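You operate a simulated robot arm through the tools that you are given. There is no shell and no other tool.

You are at the controls of a simulated two-armed robot. One attempt, no reset.

## Task
Set the jig's slider to 120 mm and clamp the white block.
Fine: free the thumbscrew first and lock it again after; block in the jig under the red lever.

Only the result counts: the job must be done as asked and must still hold three seconds after the hand-in. Knocking over, shifting, dropping, spilling or breaking anything else fails it.

## Robot
Two 6-joint arms with two-finger grippers on one trunk that stands fixed in place. Base frame: the origin is at the foot of the trunk, x ahead of it, y to its left, z up; the work surface is at about z = 0.82. Readings come in m, rad, newtons and seconds.
The left shoulder is at [0.03, 0.178, 0.988], the right one opposite. With the tool pointing down near the work surface each hand reaches from about 0.44 to 0.84 m from the base axis, measured 20 degrees to its own side. Payload 2.54 kg a hand.
The TCP of each hand is the grasp point between the finger pads, 0.03 m short of the fingertips. In the tool frame z runs along the fingers and y along their closing line. The gripper opens to 0.116 m. The gripper's body begins 0.095 m behind the TCP.
Orientation is that of the tool frame in the base frame, as a unit quaternion [x, y, z, w]. With the fingers straight down and closing along the base's y, the tool's x points along the base's -x, its y along +y and its z along -z.

## Interface
- The arms move only by the tool servo_tool. It takes "left_deltas", "right_deltas" or both (then of equal length, played together; a hand with none holds still); each is a list of rows, each an object (a shift or turn left out is 0, a gripper value left out holds the last) with "turn": the turn, a rotation vector about the base's x, y, z in rad, a list of three; "offset": the shift along the base's x, y, z in mm, a list of three; "grip": the finger opening in mm, from 0 to 116. In form: [{"turn": [rx, ry, rz], "offset": [dx, dy, dz], "grip": grip}, ...]. A call has 1 to 20 rows; each row shifts and turns the commanded pose from where the row before left it. A row lasts 0.2 s, in which the tool goes at most 0.05 m and 0.15 rad; a call with a longer step from one row to the next is refused whole, and so is a gripper value outside its range. A pose out of reach is approached as far as the arm can. The call stops where the force on the tool passes 90 N (or 10 N more than at its start, if that is more) or the arm is blocked; 0.2 s more then pass. The fingers move at their own pace (about 0.153 m/s each) and stop on an object; they squeeze with about 37 N. The grip force told is the motor's: it shows also when the fingers shut on nothing. Time passes only in rows, and 0.2 s behind the last, so rows that do not move let the fingers close. It gives the time, the measured TCP pose, the force on the tool (base axes), the opening and the grip force at its end, in the units of the frame above (readings bear some noise), with the torque about the TCP (base axes, N m) and any sound that the robot's microphone picked up.
- Cameras (640 x 400 px; columns grow to the right, rows downward): "scene" is now at [0.0417, -0.0198, 1.7038]; the picture's right is [-0.27, -0.96, 0.00], its down [-0.78, 0.22, -0.58] and it looks along [0.56, -0.16, -0.81] (base axes); focal length 360 px, centre (320, 200). "left" rides on the left gripper at [0.069, 0.015, -0.122] in its tool frame; the picture's right is [-0.21, 0.98, 0.00], its down [-0.83, -0.18, -0.53] and it looks along [-0.52, -0.11, 0.85] (tool axes); focal length 251 px, centre (320, 200). "right" rides on the right gripper at [0.069, -0.015, -0.122] in its tool frame; the picture's right is [0.22, 0.98, 0.00], its down [-0.83, 0.18, -0.53] and it looks along [-0.52, 0.12, 0.85] (tool axes); focal length 251 px, centre (320, 200). There is no depth. A picture from a camera that has moved, and an enlarged one, comes with that camera's place and axes in the base frame and with its lens.
- snapshot(camera): a new picture of that camera. It takes no simulated time.
- slide_trunk(by): slides the trunk up (or, below 0, down) by that many m; the arms and the scene camera ride with it, the base frame stays. It gives what a move gives, with no picture.
- pan_tilt(pan, tilt): turns the head with the scene camera to pan (to the left, within 2.496 rad either way) and tilt (down, from -0.506 to 1.204), counted from straight ahead of the robot. It gives what a move gives.
- close_up(camera, box): a new picture of the part [left, top, right, bottom] of that camera's present view, enlarged. It takes no simulated time.
- close_job(): hands the job in; it is judged then, once.

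Places have to be worked out from the pictures, the camera data and where the tool is seen. Open the grippers and draw the arms clear of the work before you hand the job in, unless the task says otherwise.

The tools are called after "Call:" as name(argument=value, ...) on one line, values as JSON. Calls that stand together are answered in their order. servo_tool: Moves the arms, as the interface text tells. Its arguments: {"type":"object","properties":{"left_deltas":{"type":"array","items":{"type":"object","properties":{"turn":{"type":"array","items":{"type":"number"}},"offset":{"type":"array","items":{"type":"number"}},"grip":{"type":"number"}}}},"right_deltas":{"type":"array","items":{"type":"object","properties":{"turn":{"type":"array","items":{"type":"number"}},"offset":{"type":"array","items":{"type":"number"}},"grip":{"type":"number"}}}}},"required":[]} The other tools are called the same way: slide_trunk (by) slides the trunk up or down; pan_tilt (pan, tilt) turns the head that bears the scene camera; snapshot (camera) takes a picture; close_up (camera, box) takes an enlarged picture of a part of a camera's view; close_job () hands the job in.

At the start:

```text
time_s: 0.0
left_tool_pos: [0.6162, 0.0472, 1.2032]
left_tool_rot: [-0.001, 1.0, 0.0, 0.0]
left_force: [0.1, -0.6, 0.6]
left_wrist_torque: [0.01, -0.02, 0.02]
left_finger_gap: 0.1159
left_gripper_force: 0.1
right_tool_pos: [0.4089, -0.4513, 1.1909]
right_tool_rot: [0.0, 1.0, 0.001, 0.0]
right_force: [0.2, 0.3, -0.2]
right_wrist_torque: [-0.01, -0.04, -0.04]
right_finger_gap: 0.116
right_gripper_force: 0.0
trunk travel left (down, up): [-0.2, 0.34]
head pan, tilt: [-0.272, 0.948]
```

scene: 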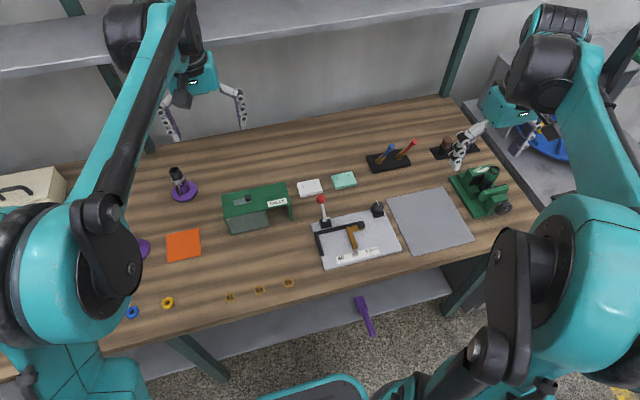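
right: 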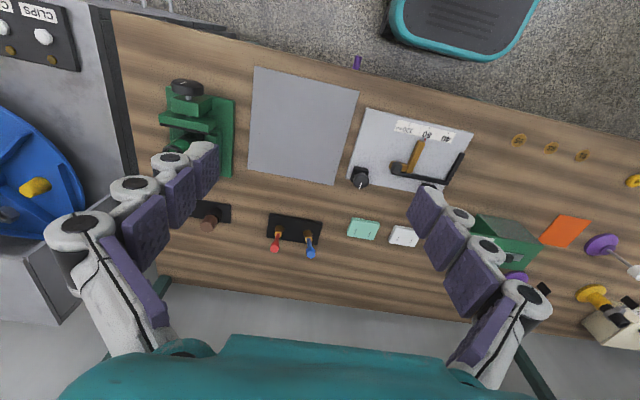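
left: 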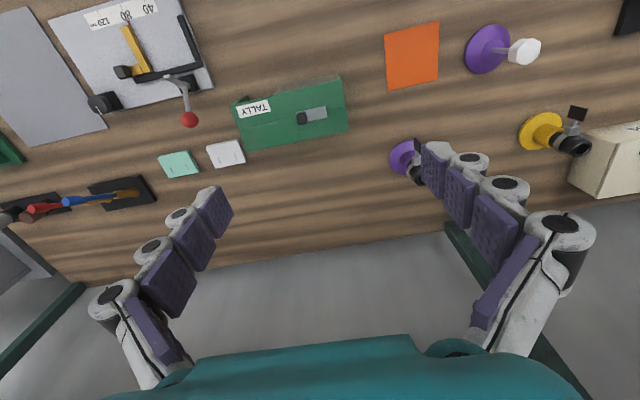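

I start by looking closely at the jig and white block in the scene camera and the wrist cameras.

Call:
close_up(camera="scene", box=[280, 160, 440, 280])

Call:
close_up(camera="left", box=[40, 0, 260, 180])

Call:
close_up(camera="right", box=[330, 90, 490, 260])

```text
3.33 times, centred on (360, 220) of scene
camera zoom: at [0.0417, -0.0198, 1.7038], right [-0.27, -0.96, 0.0], down [-0.78, 0.22, -0.58], along [0.56, -0.16, -0.81], focal length 1202 px, centre (187, 133)
```

zoom: 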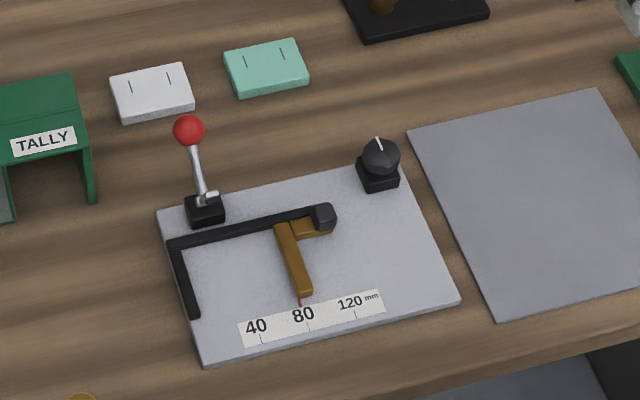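

```text
2.22 times, centred on (150, 90) of left
camera zoom: at [0.546, 0.0653, 1.3247], right [0.21, 0.98, 0.0], down [0.83, -0.18, 0.53], along [0.52, -0.11, -0.85], focal length 559 px, centre (698, 444)
```

zoom: 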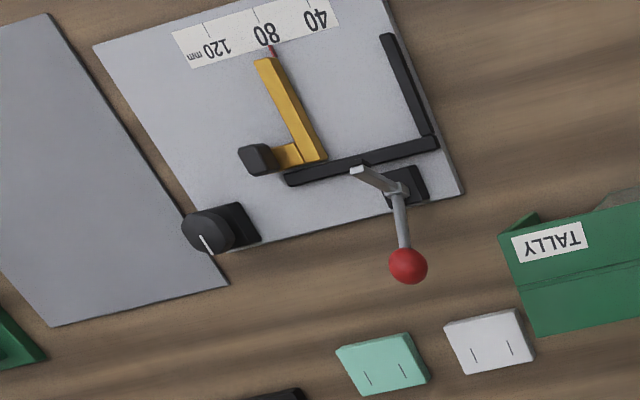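

```text
2.35 times, centred on (410, 175) of right
camera zoom: at [0.3412, -0.4667, 1.3126], right [-0.22, 0.98, 0.0], down [0.83, 0.18, 0.53], along [0.52, 0.12, -0.85], focal length 592 px, centre (108, 259)
```

zoom: 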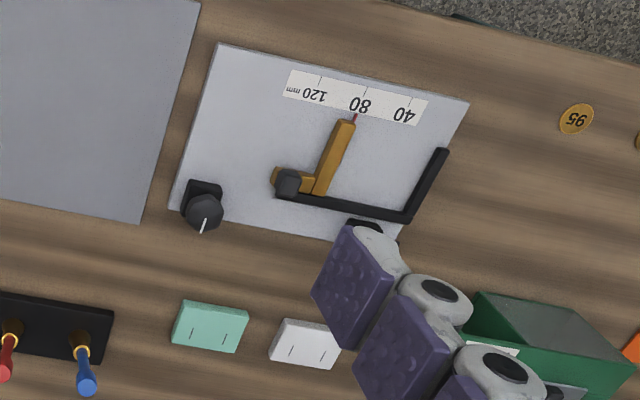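

The plate looks axis-aligned (x about 0.43–0.575, y about -0.14 to -0.36) with the ticks along y. I zoom in further to identify the thumbscrew, the slider pointer and the lever.

Call:
close_up(camera="scene", box=[336, 195, 400, 235])

Call:
close_up(camera="scene", box=[300, 185, 348, 235])

Call:
close_up(camera="scene", box=[330, 230, 394, 270])

Call:
close_up(camera="left", box=[80, 40, 210, 130])

```text
10.00 times, centred on (368, 215) of scene
camera zoom: at [0.0417, -0.0198, 1.7038], right [-0.27, -0.96, 0.0], down [-0.78, 0.22, -0.58], along [0.56, -0.16, -0.81], focal length 3605 px, centre (-160, 50)
```

zoom: 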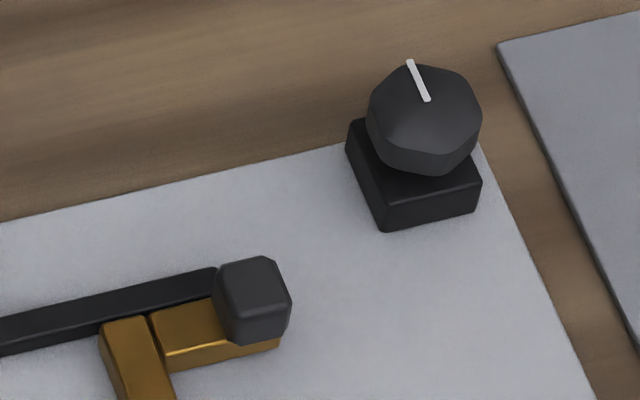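

```text
8.00 times, centred on (324, 210) of scene
camera zoom: at [0.0417, -0.0198, 1.7038], right [-0.27, -0.96, 0.0], down [-0.78, 0.22, -0.58], along [0.56, -0.16, -0.81], focal length 2884 px, centre (288, 120)
```

zoom: 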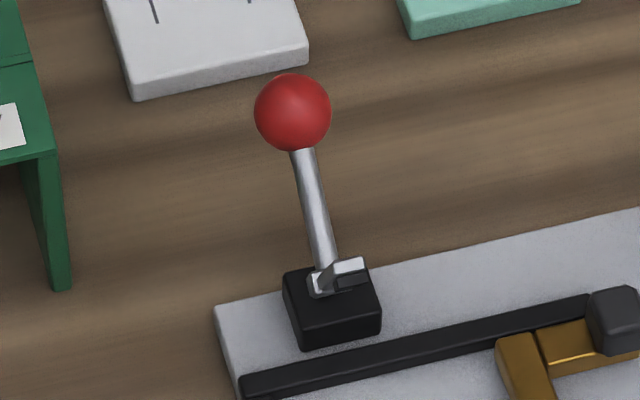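

```text
10.00 times, centred on (362, 250) of scene
camera zoom: at [0.0417, -0.0198, 1.7038], right [-0.27, -0.96, 0.0], down [-0.78, 0.22, -0.58], along [0.56, -0.16, -0.81], focal length 3605 px, centre (-100, -300)
```

zoom: 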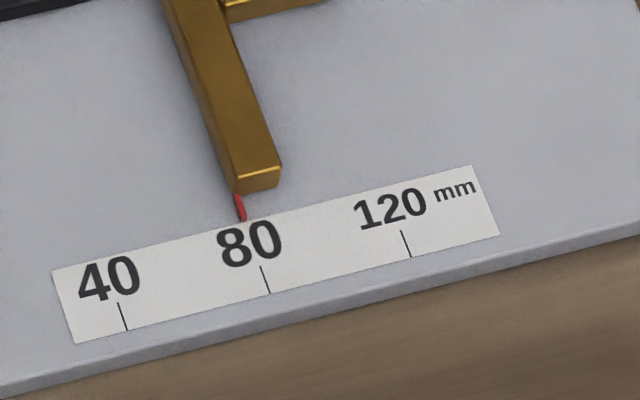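

```text
4.44 times, centred on (145, 85) of left
camera zoom: at [0.546, 0.0653, 1.3247], right [0.21, 0.98, 0.0], down [0.83, -0.18, 0.53], along [0.52, -0.11, -0.85], focal length 1118 px, centre (1098, 711)
```

zoom: 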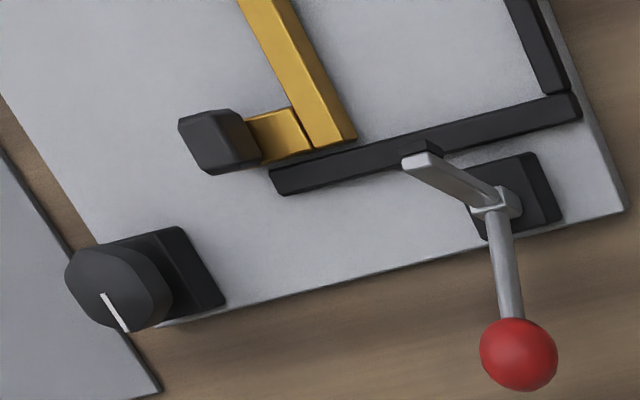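

Triangulating from the scene and left views: knob (thumbscrew) at about (0.555, -0.332, 0.864), slider handle at about (0.517, -0.269, 0.854), lever pivot about (0.558, -0.175, 0.855), ball about (0.609, -0.177, 0.888). I bring the right hand above the thumbscrew at a safe height to look closer.

Call:
servo_tool(right_deltas=[{"offset": [24.3, 19.8, -26.7]}, {"offset": [24.3, 19.8, -26.7]}, {"offset": [24.3, 19.8, -26.7]}, {"offset": [24.3, 19.8, -26.7]}, {"offset": [24.3, 19.8, -26.7]}, {"offset": [24.3, 19.8, -26.7]}, {}])

Call:
snapshot(camera="right")

Call:
snapshot(camera="scene")

```text
time_s: 1.6
left_tool_pos: [0.6151, 0.0481, 1.2038]
left_tool_rot: [0.0, 1.0, 0.0, 0.001]
left_force: [0.4, 0.0, -1.0]
left_wrist_torque: [0.01, -0.04, 0.01]
left_finger_gap: 0.1161
left_gripper_force: 0.0
right_tool_pos: [0.5542, -0.3334, 1.0309]
right_tool_rot: [0.0, 1.0, 0.0, 0.001]
right_force: [-0.3, -1.1, 1.1]
right_wrist_torque: [0.02, 0.0, 0.01]
right_finger_gap: 0.1161
right_gripper_force: 0.1
trunk travel left (down, up): [-0.2, 0.34]
head pan, tilt: [-0.272, 0.948]
```

```text
taken
camera right: at [0.4857, -0.3477, 1.153], right [-0.21, 0.98, 0.0], down [0.83, 0.18, 0.53], along [0.52, 0.11, -0.85], focal length 251 px, centre (320, 200)
```

right: 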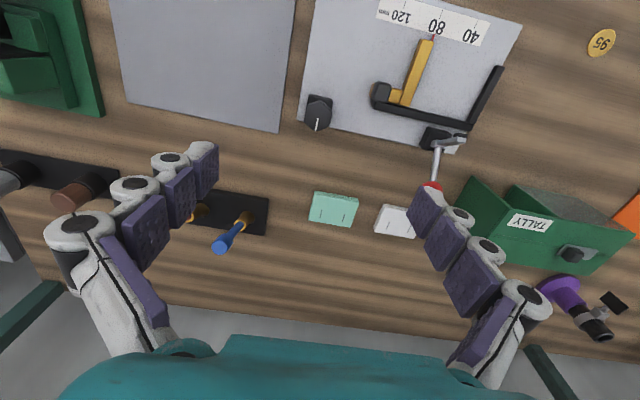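

```text
taken
camera scene: at [0.0404, -0.02, 1.7039], right [-0.27, -0.96, 0.0], down [-0.78, 0.22, -0.58], along [0.56, -0.16, -0.81], focal length 360 px, centre (320, 200)
```

scene: 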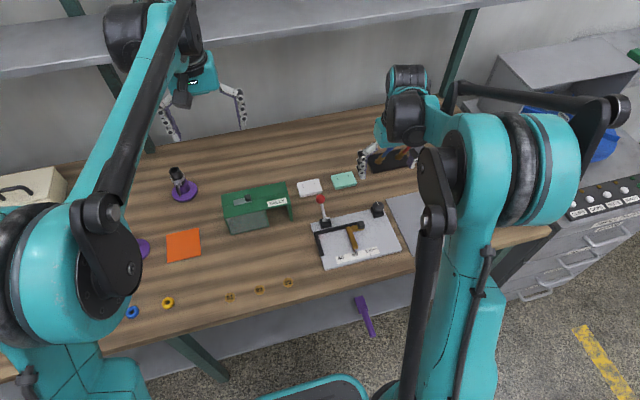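

The right hand is above the thumbscrew area and the scene view of the jig is unobstructed. I zoom into the right wrist picture at the knob, block and jig.

Call:
close_up(camera="right", box=[285, 75, 365, 145])

Call:
close_up(camera="right", box=[360, 0, 520, 100])

Call:
close_up(camera="right", box=[360, 100, 488, 240])

Call:
close_up(camera="scene", box=[290, 165, 370, 215])

```text
5.71 times, centred on (325, 110) of right
camera zoom: at [0.4857, -0.3477, 1.153], right [-0.21, 0.98, 0.0], down [0.83, 0.18, 0.53], along [0.52, 0.11, -0.85], focal length 1437 px, centre (291, 714)
```

zoom: 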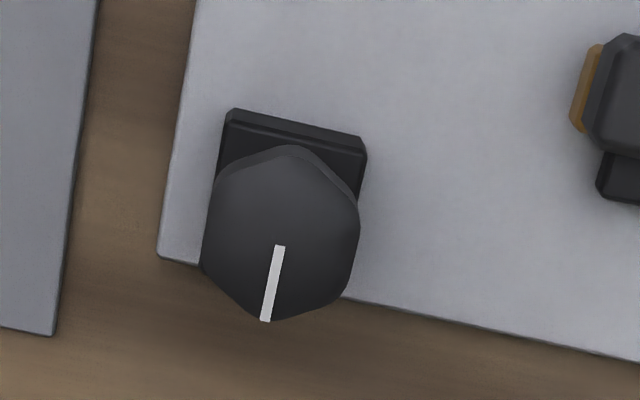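

```text
4.00 times, centred on (440, 50) of right
camera zoom: at [0.4857, -0.3477, 1.153], right [-0.21, 0.98, 0.0], down [0.83, 0.18, 0.53], along [0.52, 0.11, -0.85], focal length 1006 px, centre (-160, 800)
```

zoom: 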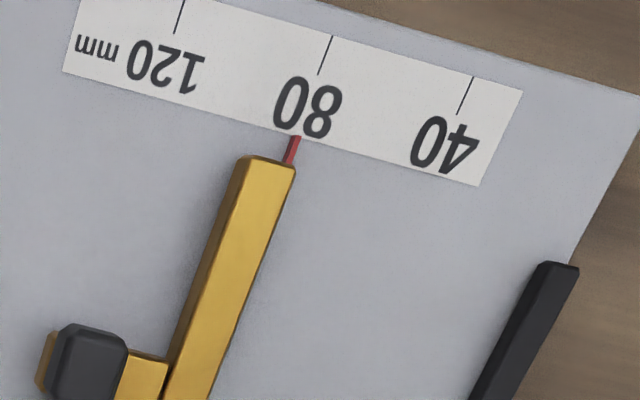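

```text
2.86 times, centred on (424, 170) of right
camera zoom: at [0.4857, -0.3477, 1.153], right [-0.21, 0.98, 0.0], down [0.83, 0.18, 0.53], along [0.52, 0.11, -0.85], focal length 718 px, centre (23, 286)
```

zoom: 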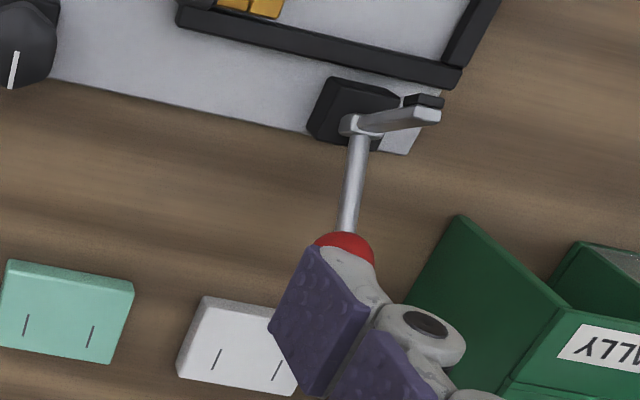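

```text
8.00 times, centred on (330, 190) of scene
camera zoom: at [0.0404, -0.02, 1.7039], right [-0.27, -0.96, 0.0], down [-0.78, 0.22, -0.58], along [0.56, -0.16, -0.81], focal length 2884 px, centre (240, 280)
```

zoom: 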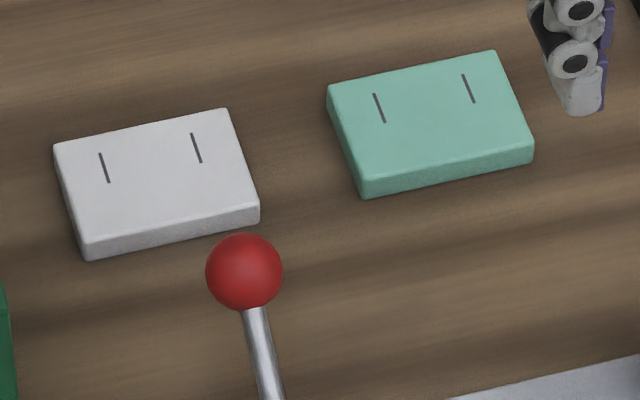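

The thumbscrew is a hexagonal knob with flats facing ±y and its white mark pointing +x; it sits right below the right TCP. I narrow the fingers and descend around it.

Call:
servo_tool(right_deltas=[{"offset": [0, -0.5, -30], "grip": 56}, {"offset": [0, 0, -30]}, {"offset": [0, 0, -30]}, {"offset": [0, 0, -25]}, {"offset": [0, 0, -15]}, {}])

Call:
snapshot(camera="right")

Call:
close_up(camera="scene", box=[330, 180, 410, 230])

Call:
close_up(camera="left", box=[40, 40, 168, 120])

```text
time_s: 3.0
left_tool_pos: [0.6156, 0.0491, 1.2027]
left_tool_rot: [0.0, 1.0, 0.0, 0.0]
left_force: [-0.3, 0.9, -0.6]
left_wrist_torque: [-0.02, 0.0, -0.01]
left_finger_gap: 0.116
left_gripper_force: 0.1
right_tool_pos: [0.5562, -0.3341, 0.9021]
right_tool_rot: [0.0, 1.0, 0.0, -0.001]
right_force: [0.0, -0.5, -0.3]
right_wrist_torque: [0.01, -0.02, -0.04]
right_finger_gap: 0.056
right_gripper_force: 0.1
trunk travel left (down, up): [-0.2, 0.34]
head pan, tilt: [-0.272, 0.948]
```

```text
taken
camera right: at [0.4864, -0.3487, 1.0225], right [-0.22, 0.98, 0.0], down [0.83, 0.18, 0.53], along [0.52, 0.11, -0.85], focal length 251 px, centre (320, 200)
```

right: 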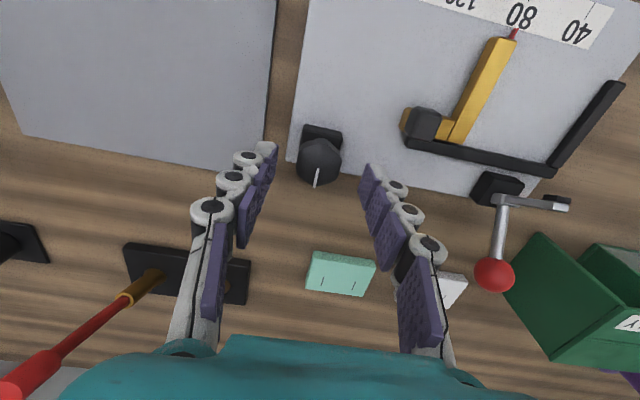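

```text
8.00 times, centred on (370, 205) of scene
camera zoom: at [0.0415, -0.0197, 1.7038], right [-0.27, -0.96, 0.0], down [-0.78, 0.22, -0.58], along [0.56, -0.16, -0.81], focal length 2884 px, centre (-80, 160)
```

zoom: 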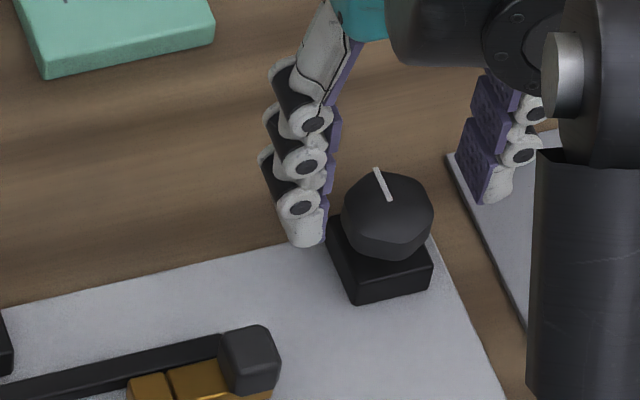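

```text
5.00 times, centred on (104, 80) of left
camera zoom: at [0.5459, 0.0654, 1.3248], right [0.21, 0.98, 0.0], down [0.83, -0.18, 0.53], along [0.52, -0.11, -0.85], focal length 1257 px, centre (1400, 800)
```

zoom: 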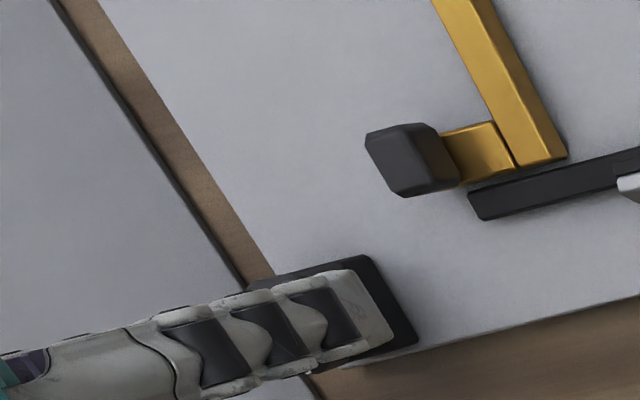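

Fingertips (z≈0.872) straddle the knob symmetrically. I lower another 17 mm and close on the flats.

Call:
servo_tool(right_deltas=[{"offset": [0, 0, -10]}, {"offset": [0, 0, -7]}, {"grip": 20}, {}, {}])

Call:
close_up(camera="right", box=[240, 100, 400, 200])

Call:
close_up(camera="scene", box=[330, 180, 410, 230])

```text
time_s: 4.2
left_tool_pos: [0.6154, 0.048, 1.2034]
left_tool_rot: [0.0, 1.0, 0.0, -0.001]
left_force: [0.3, -0.1, 1.0]
left_wrist_torque: [-0.02, 0.01, -0.01]
left_finger_gap: 0.116
left_gripper_force: 0.1
right_tool_pos: [0.5554, -0.3352, 0.8834]
right_tool_rot: [0.0, 1.0, 0.0, 0.0]
right_force: [2.4, -6.4, 5.7]
right_wrist_torque: [-0.27, -0.08, -0.01]
right_finger_gap: 0.03
right_gripper_force: 45.5
trunk travel left (down, up): [-0.2, 0.34]
head pan, tilt: [-0.272, 0.948]
```

```text
4.00 times, centred on (320, 150) of right
camera zoom: at [0.4869, -0.3495, 1.0052], right [-0.21, 0.98, 0.0], down [0.83, 0.18, 0.53], along [0.52, 0.11, -0.85], focal length 1006 px, centre (320, 400)
```

zoom: 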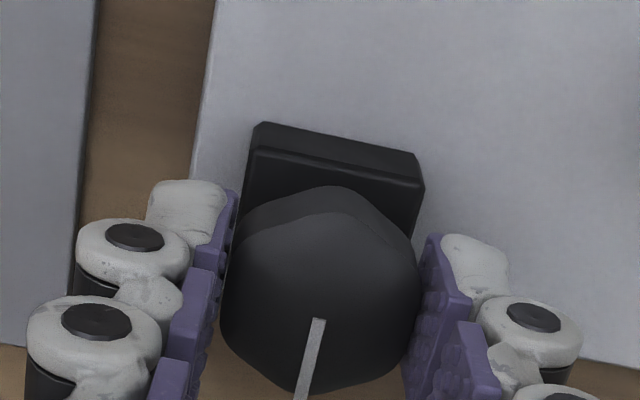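

```text
8.00 times, centred on (370, 205) of scene
camera zoom: at [0.0418, -0.0205, 1.7038], right [-0.27, -0.96, 0.0], down [-0.78, 0.22, -0.58], along [0.56, -0.16, -0.81], focal length 2884 px, centre (-80, 160)
```

zoom: 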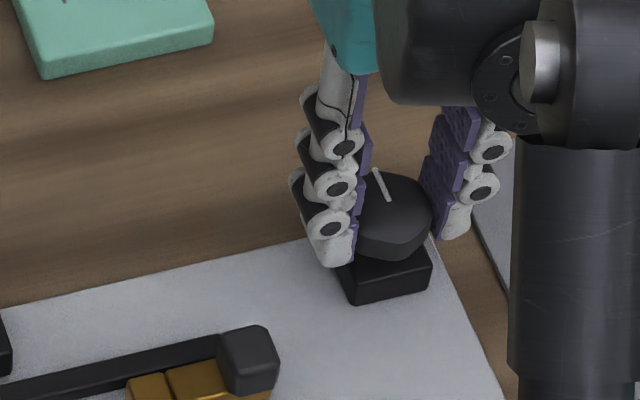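

Gripped at 30 mm across the flats. I turn counter-clockwise (seen from above) in small steps and watch torque and sound.

Call:
servo_tool(right_deltas=[{"turn": [0, 0, 0.1]}, {"turn": [0, 0, 0.1]}, {"turn": [0, 0, 0.1]}, {"turn": [0, 0, 0.1]}])

Call:
close_up(camera="scene", box=[330, 180, 410, 230])

```text
time_s: 5.2
left_tool_pos: [0.6147, 0.0482, 1.2046]
left_tool_rot: [0.0, 1.0, 0.001, 0.0]
left_force: [0.5, 0.4, 1.0]
left_wrist_torque: [0.02, -0.04, -0.01]
left_finger_gap: 0.116
left_gripper_force: 0.0
right_tool_pos: [0.5562, -0.3344, 0.8833]
right_tool_rot: [-0.199, 0.98, 0.0, 0.0]
right_force: [4.0, -11.4, 4.9]
right_wrist_torque: [-0.37, -0.27, 0.02]
right_finger_gap: 0.0301
right_gripper_force: 44.7
trunk travel left (down, up): [-0.2, 0.34]
head pan, tilt: [-0.272, 0.948]
```

```text
8.00 times, centred on (370, 205) of scene
camera zoom: at [0.0418, -0.0212, 1.7038], right [-0.27, -0.96, 0.0], down [-0.78, 0.22, -0.58], along [0.56, -0.16, -0.81], focal length 2884 px, centre (-80, 160)
```

zoom: 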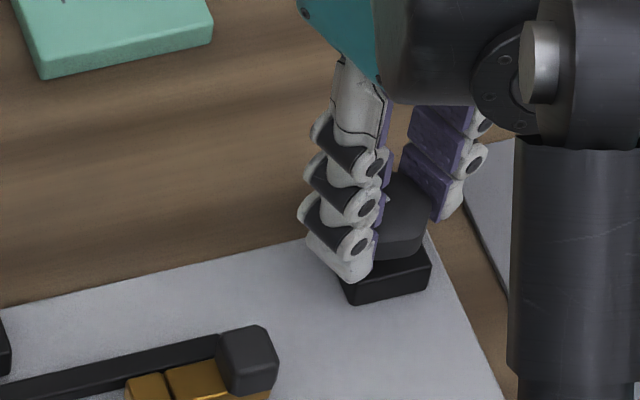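

The knob follows with little torque. I continue counter-clockwise toward a quarter turn.

Call:
servo_tool(right_deltas=[{"turn": [0, 0, 0.12]}, {"turn": [0, 0, 0.12]}, {"turn": [0, 0, 0.12]}, {"turn": [0, 0, 0.12]}, {"turn": [0, 0, 0.12]}])

Call:
close_up(camera="right", box=[240, 100, 400, 200])

```text
time_s: 6.4
left_tool_pos: [0.6154, 0.0488, 1.2041]
left_tool_rot: [0.001, 1.0, 0.001, 0.0]
left_force: [-0.1, -0.2, -0.7]
left_wrist_torque: [-0.01, -0.04, -0.01]
left_finger_gap: 0.1159
left_gripper_force: 0.0
right_tool_pos: [0.556, -0.3348, 0.8845]
right_tool_rot: [-0.481, 0.877, -0.001, 0.0]
right_force: [8.1, -20.1, 15.5]
right_wrist_torque: [-0.77, 0.03, -0.02]
right_finger_gap: 0.0301
right_gripper_force: 45.1
trunk travel left (down, up): [-0.2, 0.34]
head pan, tilt: [-0.272, 0.948]
```

```text
4.00 times, centred on (320, 150) of right
camera zoom: at [0.5316, -0.4008, 1.0052], right [-0.94, 0.34, 0.0], down [0.29, 0.79, 0.53], along [0.18, 0.5, -0.85], focal length 1006 px, centre (320, 400)
```

zoom: 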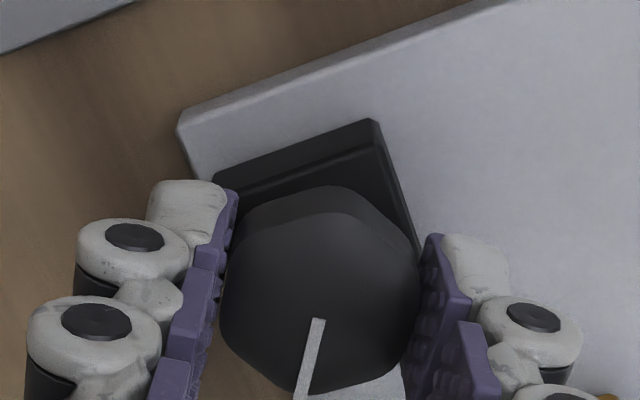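

The knob has followed to about 57°; side force is from a ~2 mm centring offset and slight rise, so I relax by shifting (+1, -1.8, +1) mm while turning further to about 90°.

Call:
servo_tool(right_deltas=[{"offset": [1.0, -1.8, 1.0], "turn": [0, 0, 0.1]}, {"turn": [0, 0, 0.12]}, {"turn": [0, 0, 0.12]}, {"turn": [0, 0, 0.12]}, {"turn": [0, 0, 0.11]}])

Call:
close_up(camera="right", box=[240, 100, 400, 200])

Call:
snapshot(camera="scene")

```text
time_s: 7.6
left_tool_pos: [0.6155, 0.0474, 1.2027]
left_tool_rot: [0.0, 1.0, 0.001, 0.0]
left_force: [-0.1, 0.0, -0.1]
left_wrist_torque: [0.01, 0.0, -0.01]
left_finger_gap: 0.1157
left_gripper_force: 0.1
right_tool_pos: [0.5559, -0.3356, 0.8841]
right_tool_rot: [0.708, -0.706, -0.001, -0.001]
right_force: [-12.8, -1.0, -25.2]
right_wrist_torque: [-0.59, 0.39, -0.02]
right_finger_gap: 0.0302
right_gripper_force: 45.2
trunk travel left (down, up): [-0.2, 0.34]
head pan, tilt: [-0.272, 0.948]
```

```text
4.00 times, centred on (320, 150) of right
camera zoom: at [0.572, -0.4039, 1.005], right [-0.98, -0.22, 0.0], down [-0.18, 0.82, 0.54], along [-0.12, 0.52, -0.84], focal length 1006 px, centre (320, 400)
```

zoom: 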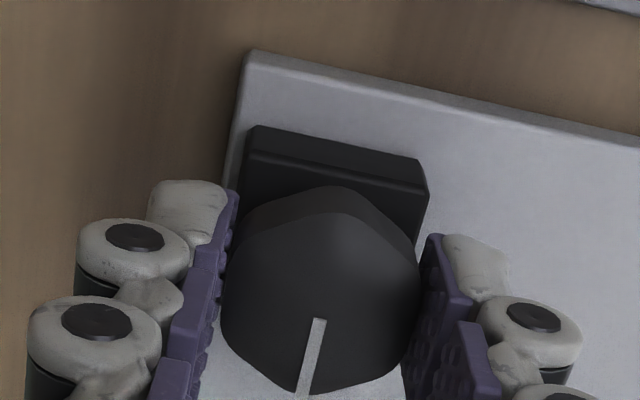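

```text
taken
camera scene: at [0.0423, -0.0211, 1.7035], right [-0.27, -0.96, 0.0], down [-0.78, 0.22, -0.58], along [0.56, -0.16, -0.81], focal length 360 px, centre (320, 200)
```

scene: 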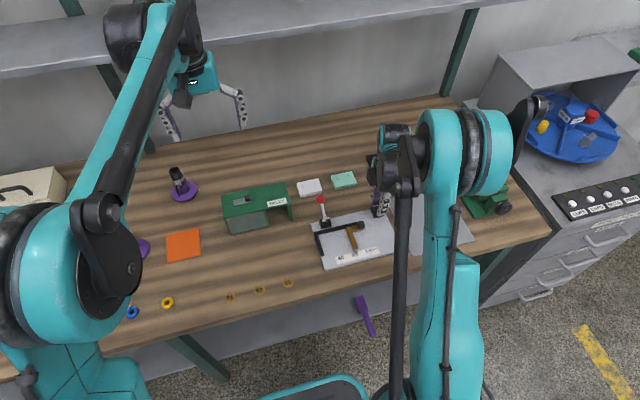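

At 90° now with no stop or sound yet; torque is near zero. I ease the z/x preload and keep turning to look for an end stop.

Call:
servo_tool(right_deltas=[{"offset": [-0.8, 0, -0.7], "turn": [0, 0, 0.1]}, {"turn": [0, 0, 0.12]}, {"turn": [0, 0, 0.12]}, {"turn": [0, 0, 0.12]}, {"turn": [0, 0, 0.1]}])

Call:
close_up(camera="right", box=[240, 100, 400, 200])

```text
time_s: 8.8
left_tool_pos: [0.6163, 0.0493, 1.2029]
left_tool_rot: [0.0, 1.0, 0.0, -0.001]
left_force: [0.6, -0.1, 0.5]
left_wrist_torque: [-0.01, 0.02, 0.02]
left_finger_gap: 0.116
left_gripper_force: 0.1
right_tool_pos: [0.5564, -0.3352, 0.8837]
right_tool_rot: [0.876, -0.483, -0.001, 0.0]
right_force: [-4.6, 3.1, -8.6]
right_wrist_torque: [0.07, 0.29, -0.47]
right_finger_gap: 0.03
right_gripper_force: 45.7
trunk travel left (down, up): [-0.2, 0.34]
head pan, tilt: [-0.272, 0.948]
```

```text
4.00 times, centred on (320, 150) of right
camera zoom: at [0.6061, -0.3851, 1.0054], right [-0.71, -0.7, 0.0], down [-0.59, 0.6, 0.53], along [-0.37, 0.38, -0.85], focal length 1006 px, centre (320, 400)
```

zoom: 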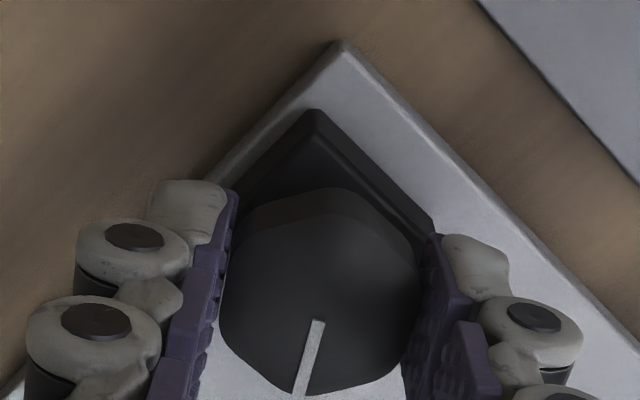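

The wrist torque (-0.47 Nm) shows the knob's end stop at about 120°: the thumbscrew is open. I release it, rise, and turn the hand back.

Call:
servo_tool(right_deltas=[{"turn": [0, 0, -0.03], "grip": 54}, {}, {"offset": [0, 0, 20]}, {"offset": [0, 0, 30]}, {"offset": [0, 0, 30], "turn": [0, 0, -0.1]}, {"turn": [0, 0, -0.14]}, {"turn": [0, 0, -0.14]}, {"turn": [0, 0, -0.14]}, {"turn": [0, 0, -0.14]}, {"turn": [0, 0, -0.14]}, {"turn": [0, 0, -0.14]}, {"turn": [0, 0, -0.14]}, {"turn": [0, 0, -0.14]}, {"turn": [0, 0, -0.14]}, {"turn": [0, 0, -0.14]}, {"turn": [0, 0, -0.14]}, {"turn": [0, 0, -0.14]}, {"turn": [0, 0, -0.14]}, {"turn": [0, 0, -0.14]}, {"turn": [0, 0, -0.04]}])

Call:
snapshot(camera="right")

Call:
close_up(camera="scene", box=[330, 180, 410, 230])

```text
time_s: 13.0
left_tool_pos: [0.6172, 0.0485, 1.2027]
left_tool_rot: [0.0, 1.0, 0.0, 0.0]
left_force: [0.0, -0.5, 0.2]
left_wrist_torque: [-0.02, 0.05, -0.01]
left_finger_gap: 0.1159
left_gripper_force: 0.3
right_tool_pos: [0.5565, -0.3351, 0.964]
right_tool_rot: [0.0, 1.0, 0.0, 0.0]
right_force: [-0.8, -0.5, 0.6]
right_wrist_torque: [0.01, 0.0, 0.0]
right_finger_gap: 0.0544
right_gripper_force: 0.1
trunk travel left (down, up): [-0.2, 0.34]
head pan, tilt: [-0.272, 0.948]
```

```text
taken
camera right: at [0.4871, -0.3501, 1.0855], right [-0.21, 0.98, 0.0], down [0.83, 0.18, 0.53], along [0.52, 0.11, -0.85], focal length 251 px, centre (320, 200)
```

right: 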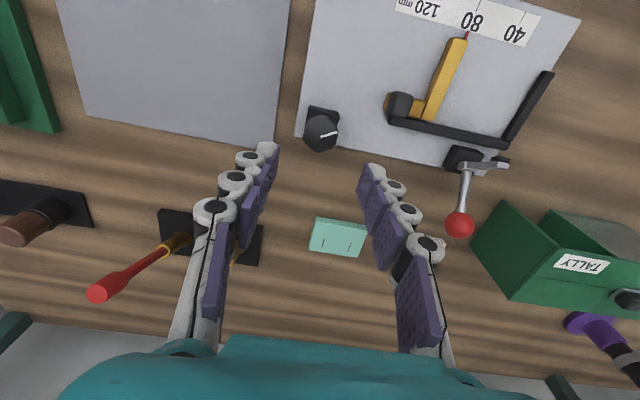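

```text
8.00 times, centred on (370, 205) of scene
camera zoom: at [0.0418, -0.0198, 1.7038], right [-0.27, -0.96, 0.0], down [-0.78, 0.22, -0.58], along [0.56, -0.16, -0.81], focal length 2884 px, centre (-80, 160)
```

zoom: 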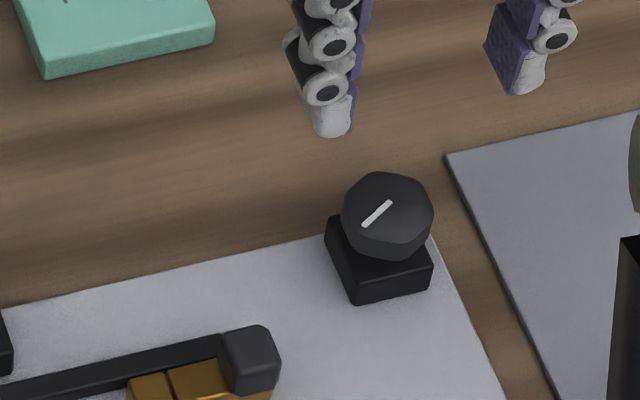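

The mark now points about 120° round, so the thumbscrew is loosened. I move above the slider handle at about (0.517, -0.269).

Call:
servo_tool(right_deltas=[{"offset": [-19.5, 33, 0], "grip": 40}, {"offset": [-19.5, 33, 0]}, {"offset": [0, 0, -20]}, {"offset": [0, 0, -20]}, {}])

Call:
snapshot(camera="right")

Call:
close_up(camera="scene", box=[320, 195, 400, 245])

Call:
close_up(camera="left", box=[60, 20, 188, 100])

```text
time_s: 14.2
left_tool_pos: [0.6157, 0.0491, 1.2039]
left_tool_rot: [0.0, 1.0, 0.0, 0.0]
left_force: [0.1, 0.2, 0.1]
left_wrist_torque: [0.02, -0.02, 0.01]
left_finger_gap: 0.1159
left_gripper_force: 0.1
right_tool_pos: [0.5168, -0.269, 0.9238]
right_tool_rot: [-0.001, 1.0, 0.0, 0.001]
right_force: [-0.6, -0.9, -0.1]
right_wrist_torque: [-0.01, -0.01, -0.01]
right_finger_gap: 0.04
right_gripper_force: 0.2
trunk travel left (down, up): [-0.2, 0.34]
head pan, tilt: [-0.272, 0.948]
```

```text
taken
camera right: at [0.4481, -0.2838, 1.0454], right [-0.22, 0.98, 0.0], down [0.83, 0.18, 0.53], along [0.52, 0.12, -0.85], focal length 251 px, centre (320, 200)
```

right: 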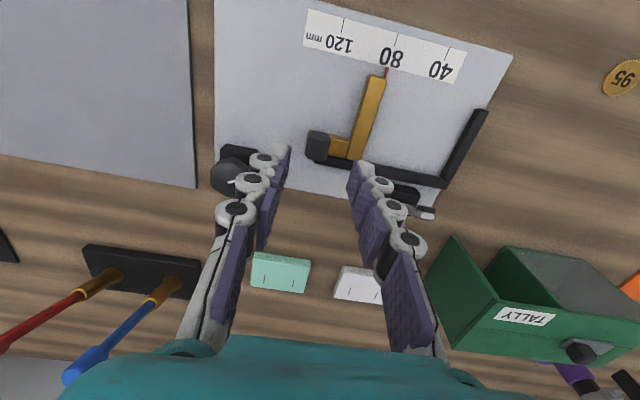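

```text
8.00 times, centred on (360, 220) of scene
camera zoom: at [0.0417, -0.02, 1.7038], right [-0.27, -0.96, 0.0], down [-0.78, 0.22, -0.58], along [0.56, -0.16, -0.81], focal length 2884 px, centre (0, 40)
```

zoom: 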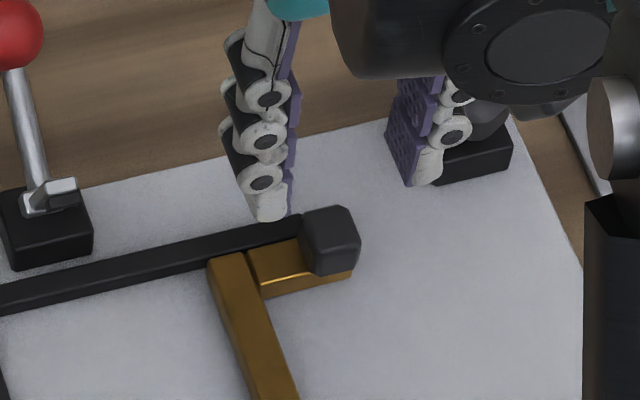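

```text
5.00 times, centred on (124, 60) of left
camera zoom: at [0.546, 0.0652, 1.3247], right [0.21, 0.98, 0.0], down [0.83, -0.18, 0.53], along [0.52, -0.11, -0.85], focal length 1257 px, centre (1300, 900)
```

zoom: 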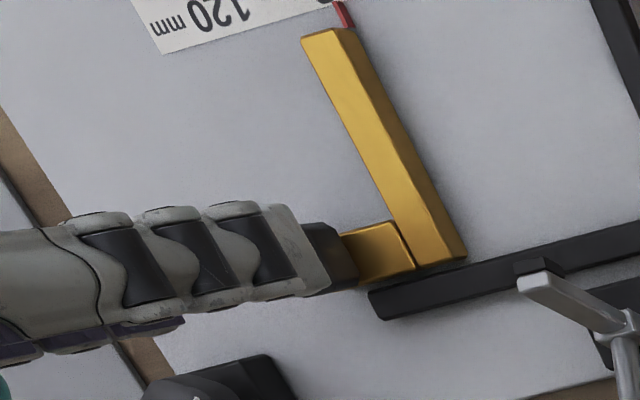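

Fingers straddle the handle (tips at z≈0.894). I lower in small steps watching for contact with the tongue beneath.

Call:
servo_tool(right_deltas=[{"offset": [0, 0, -20]}, {"offset": [0, 0, -15]}, {"offset": [0, 0, -8]}, {}])

Call:
close_up(camera="right", box=[240, 80, 400, 200])

Call:
close_up(camera="scene", box=[325, 200, 389, 240])

Call:
close_up(camera="left", box=[60, 20, 188, 100])

```text
time_s: 15.2
left_tool_pos: [0.6161, 0.0501, 1.2037]
left_tool_rot: [0.0, 1.0, 0.0, -0.001]
left_force: [0.2, 0.6, 0.9]
left_wrist_torque: [0.02, 0.0, -0.01]
left_finger_gap: 0.116
left_gripper_force: 0.0
right_tool_pos: [0.5174, -0.2673, 0.8819]
right_tool_rot: [-0.001, 1.0, 0.0, 0.0]
right_force: [-0.5, 0.7, 0.3]
right_wrist_torque: [-0.02, -0.01, 0.04]
right_finger_gap: 0.04
right_gripper_force: 0.1
trunk travel left (down, up): [-0.2, 0.34]
head pan, tilt: [-0.272, 0.948]
```

```text
3.33 times, centred on (320, 140) of right
camera zoom: at [0.4477, -0.2834, 1.0029], right [-0.22, 0.98, 0.0], down [0.83, 0.18, 0.53], along [0.52, 0.12, -0.85], focal length 838 px, centre (320, 400)
```

zoom: 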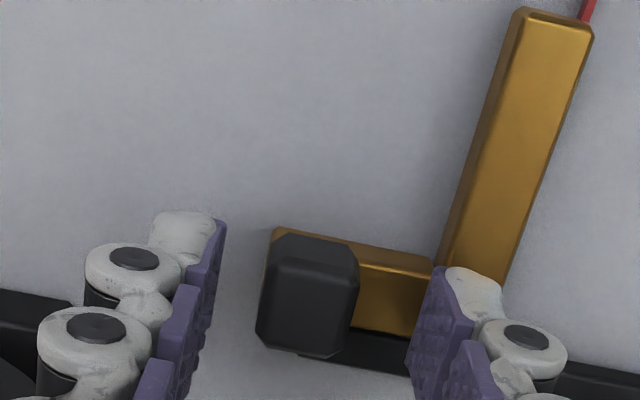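

```text
10.00 times, centred on (357, 220) of scene
camera zoom: at [0.0416, -0.0197, 1.7038], right [-0.27, -0.96, 0.0], down [-0.78, 0.22, -0.58], along [0.56, -0.16, -0.81], focal length 3605 px, centre (-50, 0)
```

zoom: 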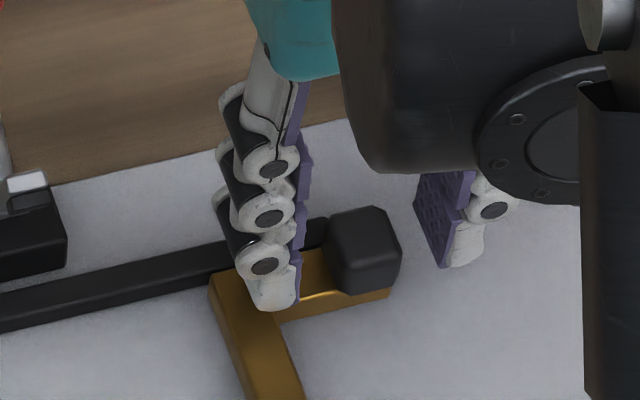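

```text
5.00 times, centred on (124, 60) of left
camera zoom: at [0.5459, 0.0654, 1.3247], right [0.21, 0.98, 0.0], down [0.83, -0.18, 0.53], along [0.52, -0.11, -0.85], focal length 1257 px, centre (1300, 900)
```

zoom: 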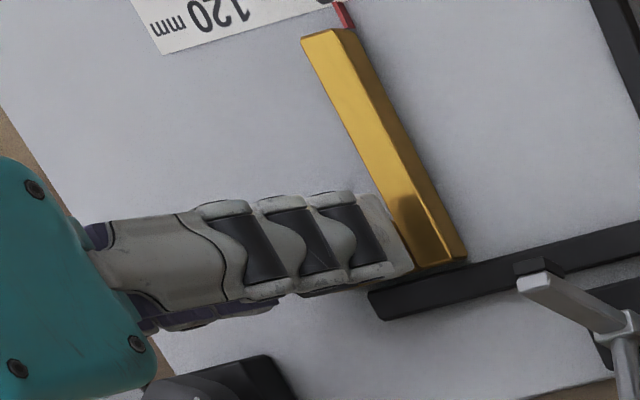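

No contact yet at tip z≈0.852. I lower 5 mm more and close on the handle gently, watching the forces.

Call:
servo_tool(right_deltas=[{"offset": [0, -1.5, -3]}, {"offset": [0, 0, -3]}, {"grip": 12}, {}, {}])

Call:
close_up(camera="right", box=[240, 80, 400, 200])

Call:
close_up(camera="scene", box=[325, 200, 389, 240])

```text
time_s: 16.4
left_tool_pos: [0.6155, 0.048, 1.203]
left_tool_rot: [0.0, 1.0, 0.0, 0.0]
left_force: [-0.3, 0.4, -1.0]
left_wrist_torque: [-0.01, 0.01, 0.0]
left_finger_gap: 0.116
left_gripper_force: 0.1
right_tool_pos: [0.516, -0.2692, 0.8754]
right_tool_rot: [0.0, 1.0, 0.0, 0.0]
right_force: [-0.5, 0.1, -2.3]
right_wrist_torque: [0.0, -0.12, -0.08]
right_finger_gap: 0.0171
right_gripper_force: 42.7
trunk travel left (down, up): [-0.2, 0.34]
head pan, tilt: [-0.272, 0.948]
```

```text
3.33 times, centred on (320, 140) of right
camera zoom: at [0.4477, -0.2851, 0.9968], right [-0.22, 0.98, 0.0], down [0.83, 0.18, 0.53], along [0.52, 0.12, -0.85], focal length 838 px, centre (320, 400)
```

zoom: 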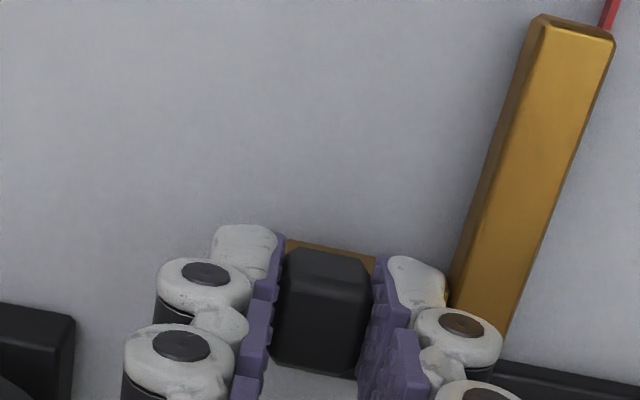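

```text
10.00 times, centred on (357, 220) of scene
camera zoom: at [0.0418, -0.0199, 1.7038], right [-0.27, -0.96, 0.0], down [-0.78, 0.22, -0.58], along [0.56, -0.16, -0.81], focal length 3605 px, centre (-50, 0)
```

zoom: 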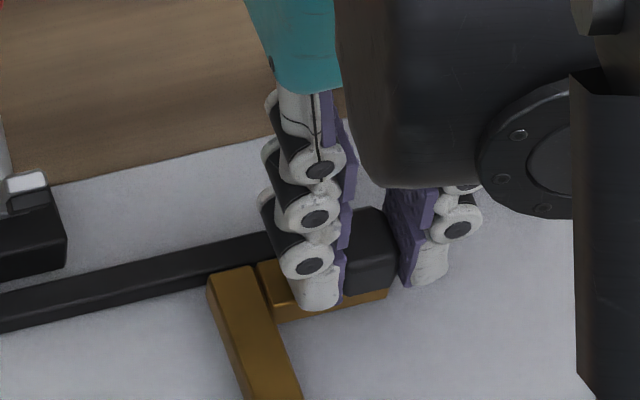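

The handle is gripped (17 mm). I draw the slider 20 mm along -y first and check that it moves freely.

Call:
servo_tool(right_deltas=[{"offset": [0, -5, 0]}, {"offset": [0, -5, 0]}, {"offset": [0, -5, 0]}, {"offset": [0, -5, 0]}, {}])

Call:
close_up(camera="scene", box=[330, 220, 394, 260])

Call:
snapshot(camera="right")

```text
time_s: 17.6
left_tool_pos: [0.6155, 0.0499, 1.2028]
left_tool_rot: [0.001, 1.0, 0.0, 0.0]
left_force: [-0.8, 0.2, -0.1]
left_wrist_torque: [0.0, -0.01, 0.01]
left_finger_gap: 0.1161
left_gripper_force: 0.1
right_tool_pos: [0.5167, -0.291, 0.8757]
right_tool_rot: [-0.001, 1.0, 0.0, 0.0]
right_force: [-2.0, -0.5, 0.0]
right_wrist_torque: [0.02, 0.65, -0.04]
right_finger_gap: 0.0171
right_gripper_force: 43.2
trunk travel left (down, up): [-0.2, 0.34]
head pan, tilt: [-0.272, 0.948]
```

```text
10.00 times, centred on (362, 240) of scene
camera zoom: at [0.0416, -0.0198, 1.7038], right [-0.27, -0.96, 0.0], down [-0.78, 0.22, -0.58], along [0.56, -0.16, -0.81], focal length 3605 px, centre (-100, -200)
```

zoom: 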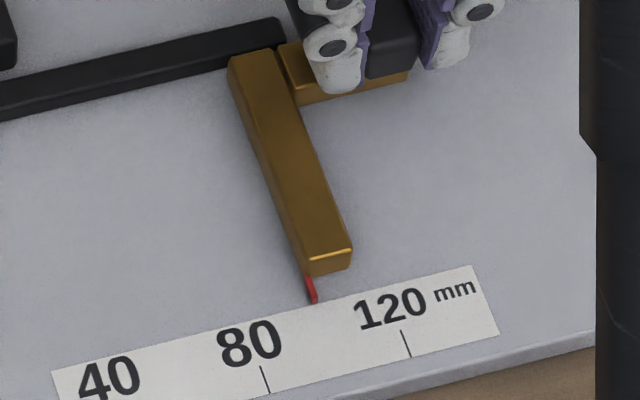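

```text
taken
camera right: at [0.4478, -0.306, 0.9969], right [-0.22, 0.98, 0.0], down [0.83, 0.18, 0.53], along [0.52, 0.12, -0.85], focal length 251 px, centre (320, 200)
```

right: 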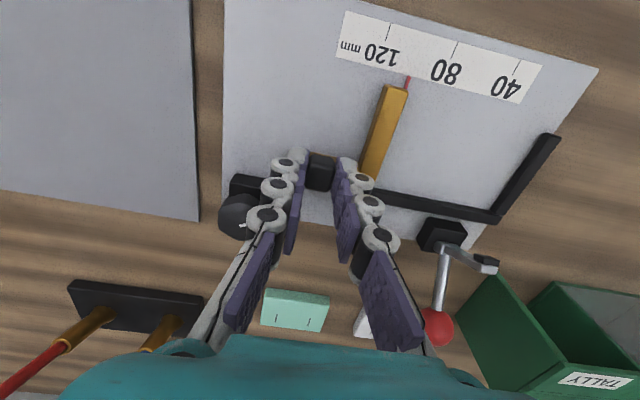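

The slider moves freely with the hand; I estimate about 100.5 mm now. I zoom with the right camera to cross-check the pointer's height parallax.

Call:
close_up(camera="right", box=[340, 10, 500, 110])

Call:
close_up(camera="scene", box=[350, 242, 382, 262])

```text
4.00 times, centred on (420, 60) of right
camera zoom: at [0.4478, -0.306, 0.9969], right [-0.22, 0.98, 0.0], down [0.83, 0.18, 0.53], along [0.52, 0.12, -0.85], focal length 1006 px, centre (-80, 760)
```

zoom: 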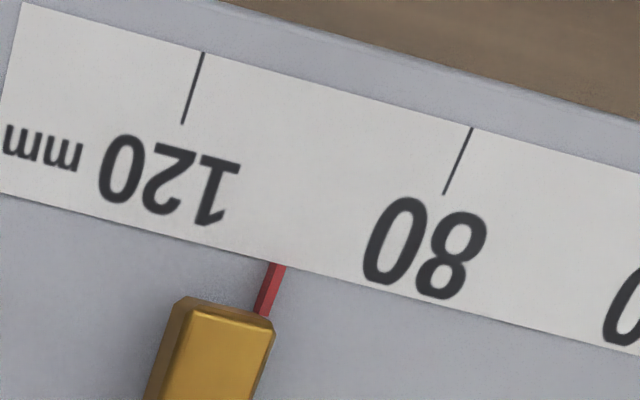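

```text
16.00 times, centred on (366, 252) of scene
camera zoom: at [0.0416, -0.0198, 1.7038], right [-0.27, -0.96, 0.0], down [-0.78, 0.22, -0.58], along [0.56, -0.16, -0.81], focal length 5767 px, centre (-416, -632)
```

zoom: 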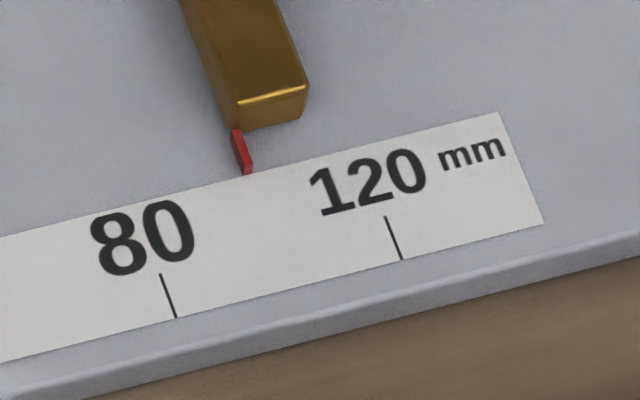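

Combining both views, the pointer sits about 1.3 mm above the scale and reads ≈100.0 mm. I draw the slider 20 mm more along -y.

Call:
servo_tool(right_deltas=[{"offset": [0, -5, 0]}, {"offset": [0, -5, 0]}, {"offset": [0, -5, 0]}, {"offset": [0, -5, 0]}, {}])

Call:
close_up(camera="scene", box=[355, 240, 387, 260])

Call:
close_up(camera="right", box=[340, 10, 500, 110])

```text
time_s: 18.8
left_tool_pos: [0.6146, 0.0493, 1.2037]
left_tool_rot: [0.0, 1.0, 0.0, 0.0]
left_force: [-0.7, -0.1, 0.3]
left_wrist_torque: [-0.02, 0.0, -0.01]
left_finger_gap: 0.1159
left_gripper_force: 0.1
right_tool_pos: [0.5163, -0.3106, 0.8743]
right_tool_rot: [-0.001, 1.0, 0.0, -0.001]
right_force: [-1.5, 0.5, 5.3]
right_wrist_torque: [-0.01, 0.17, -0.05]
right_finger_gap: 0.0171
right_gripper_force: 42.9
trunk travel left (down, up): [-0.2, 0.34]
head pan, tilt: [-0.272, 0.948]
```

```text
16.00 times, centred on (371, 250) of scene
camera zoom: at [0.0412, -0.0195, 1.7038], right [-0.27, -0.96, 0.0], down [-0.78, 0.22, -0.58], along [0.56, -0.16, -0.81], focal length 5767 px, centre (-496, -600)
```

zoom: 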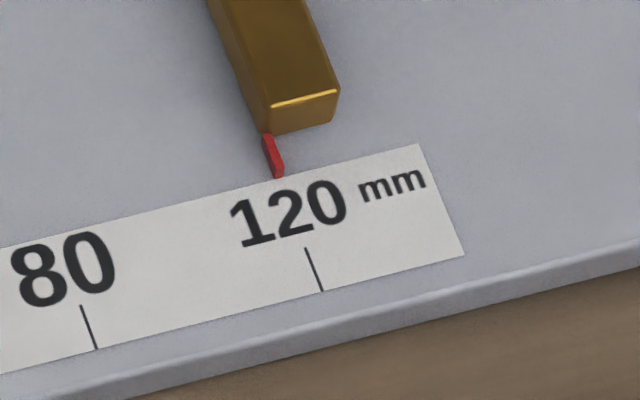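

```text
4.00 times, centred on (420, 60) of right
camera zoom: at [0.4477, -0.3259, 0.9968], right [-0.22, 0.98, 0.0], down [0.83, 0.18, 0.53], along [0.52, 0.12, -0.85], focal length 1006 px, centre (-80, 760)
```

zoom: 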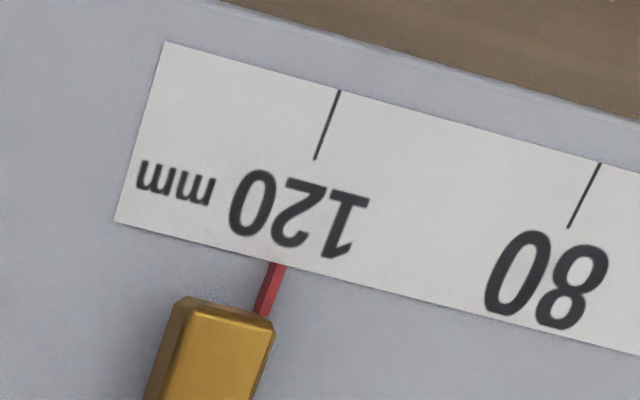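

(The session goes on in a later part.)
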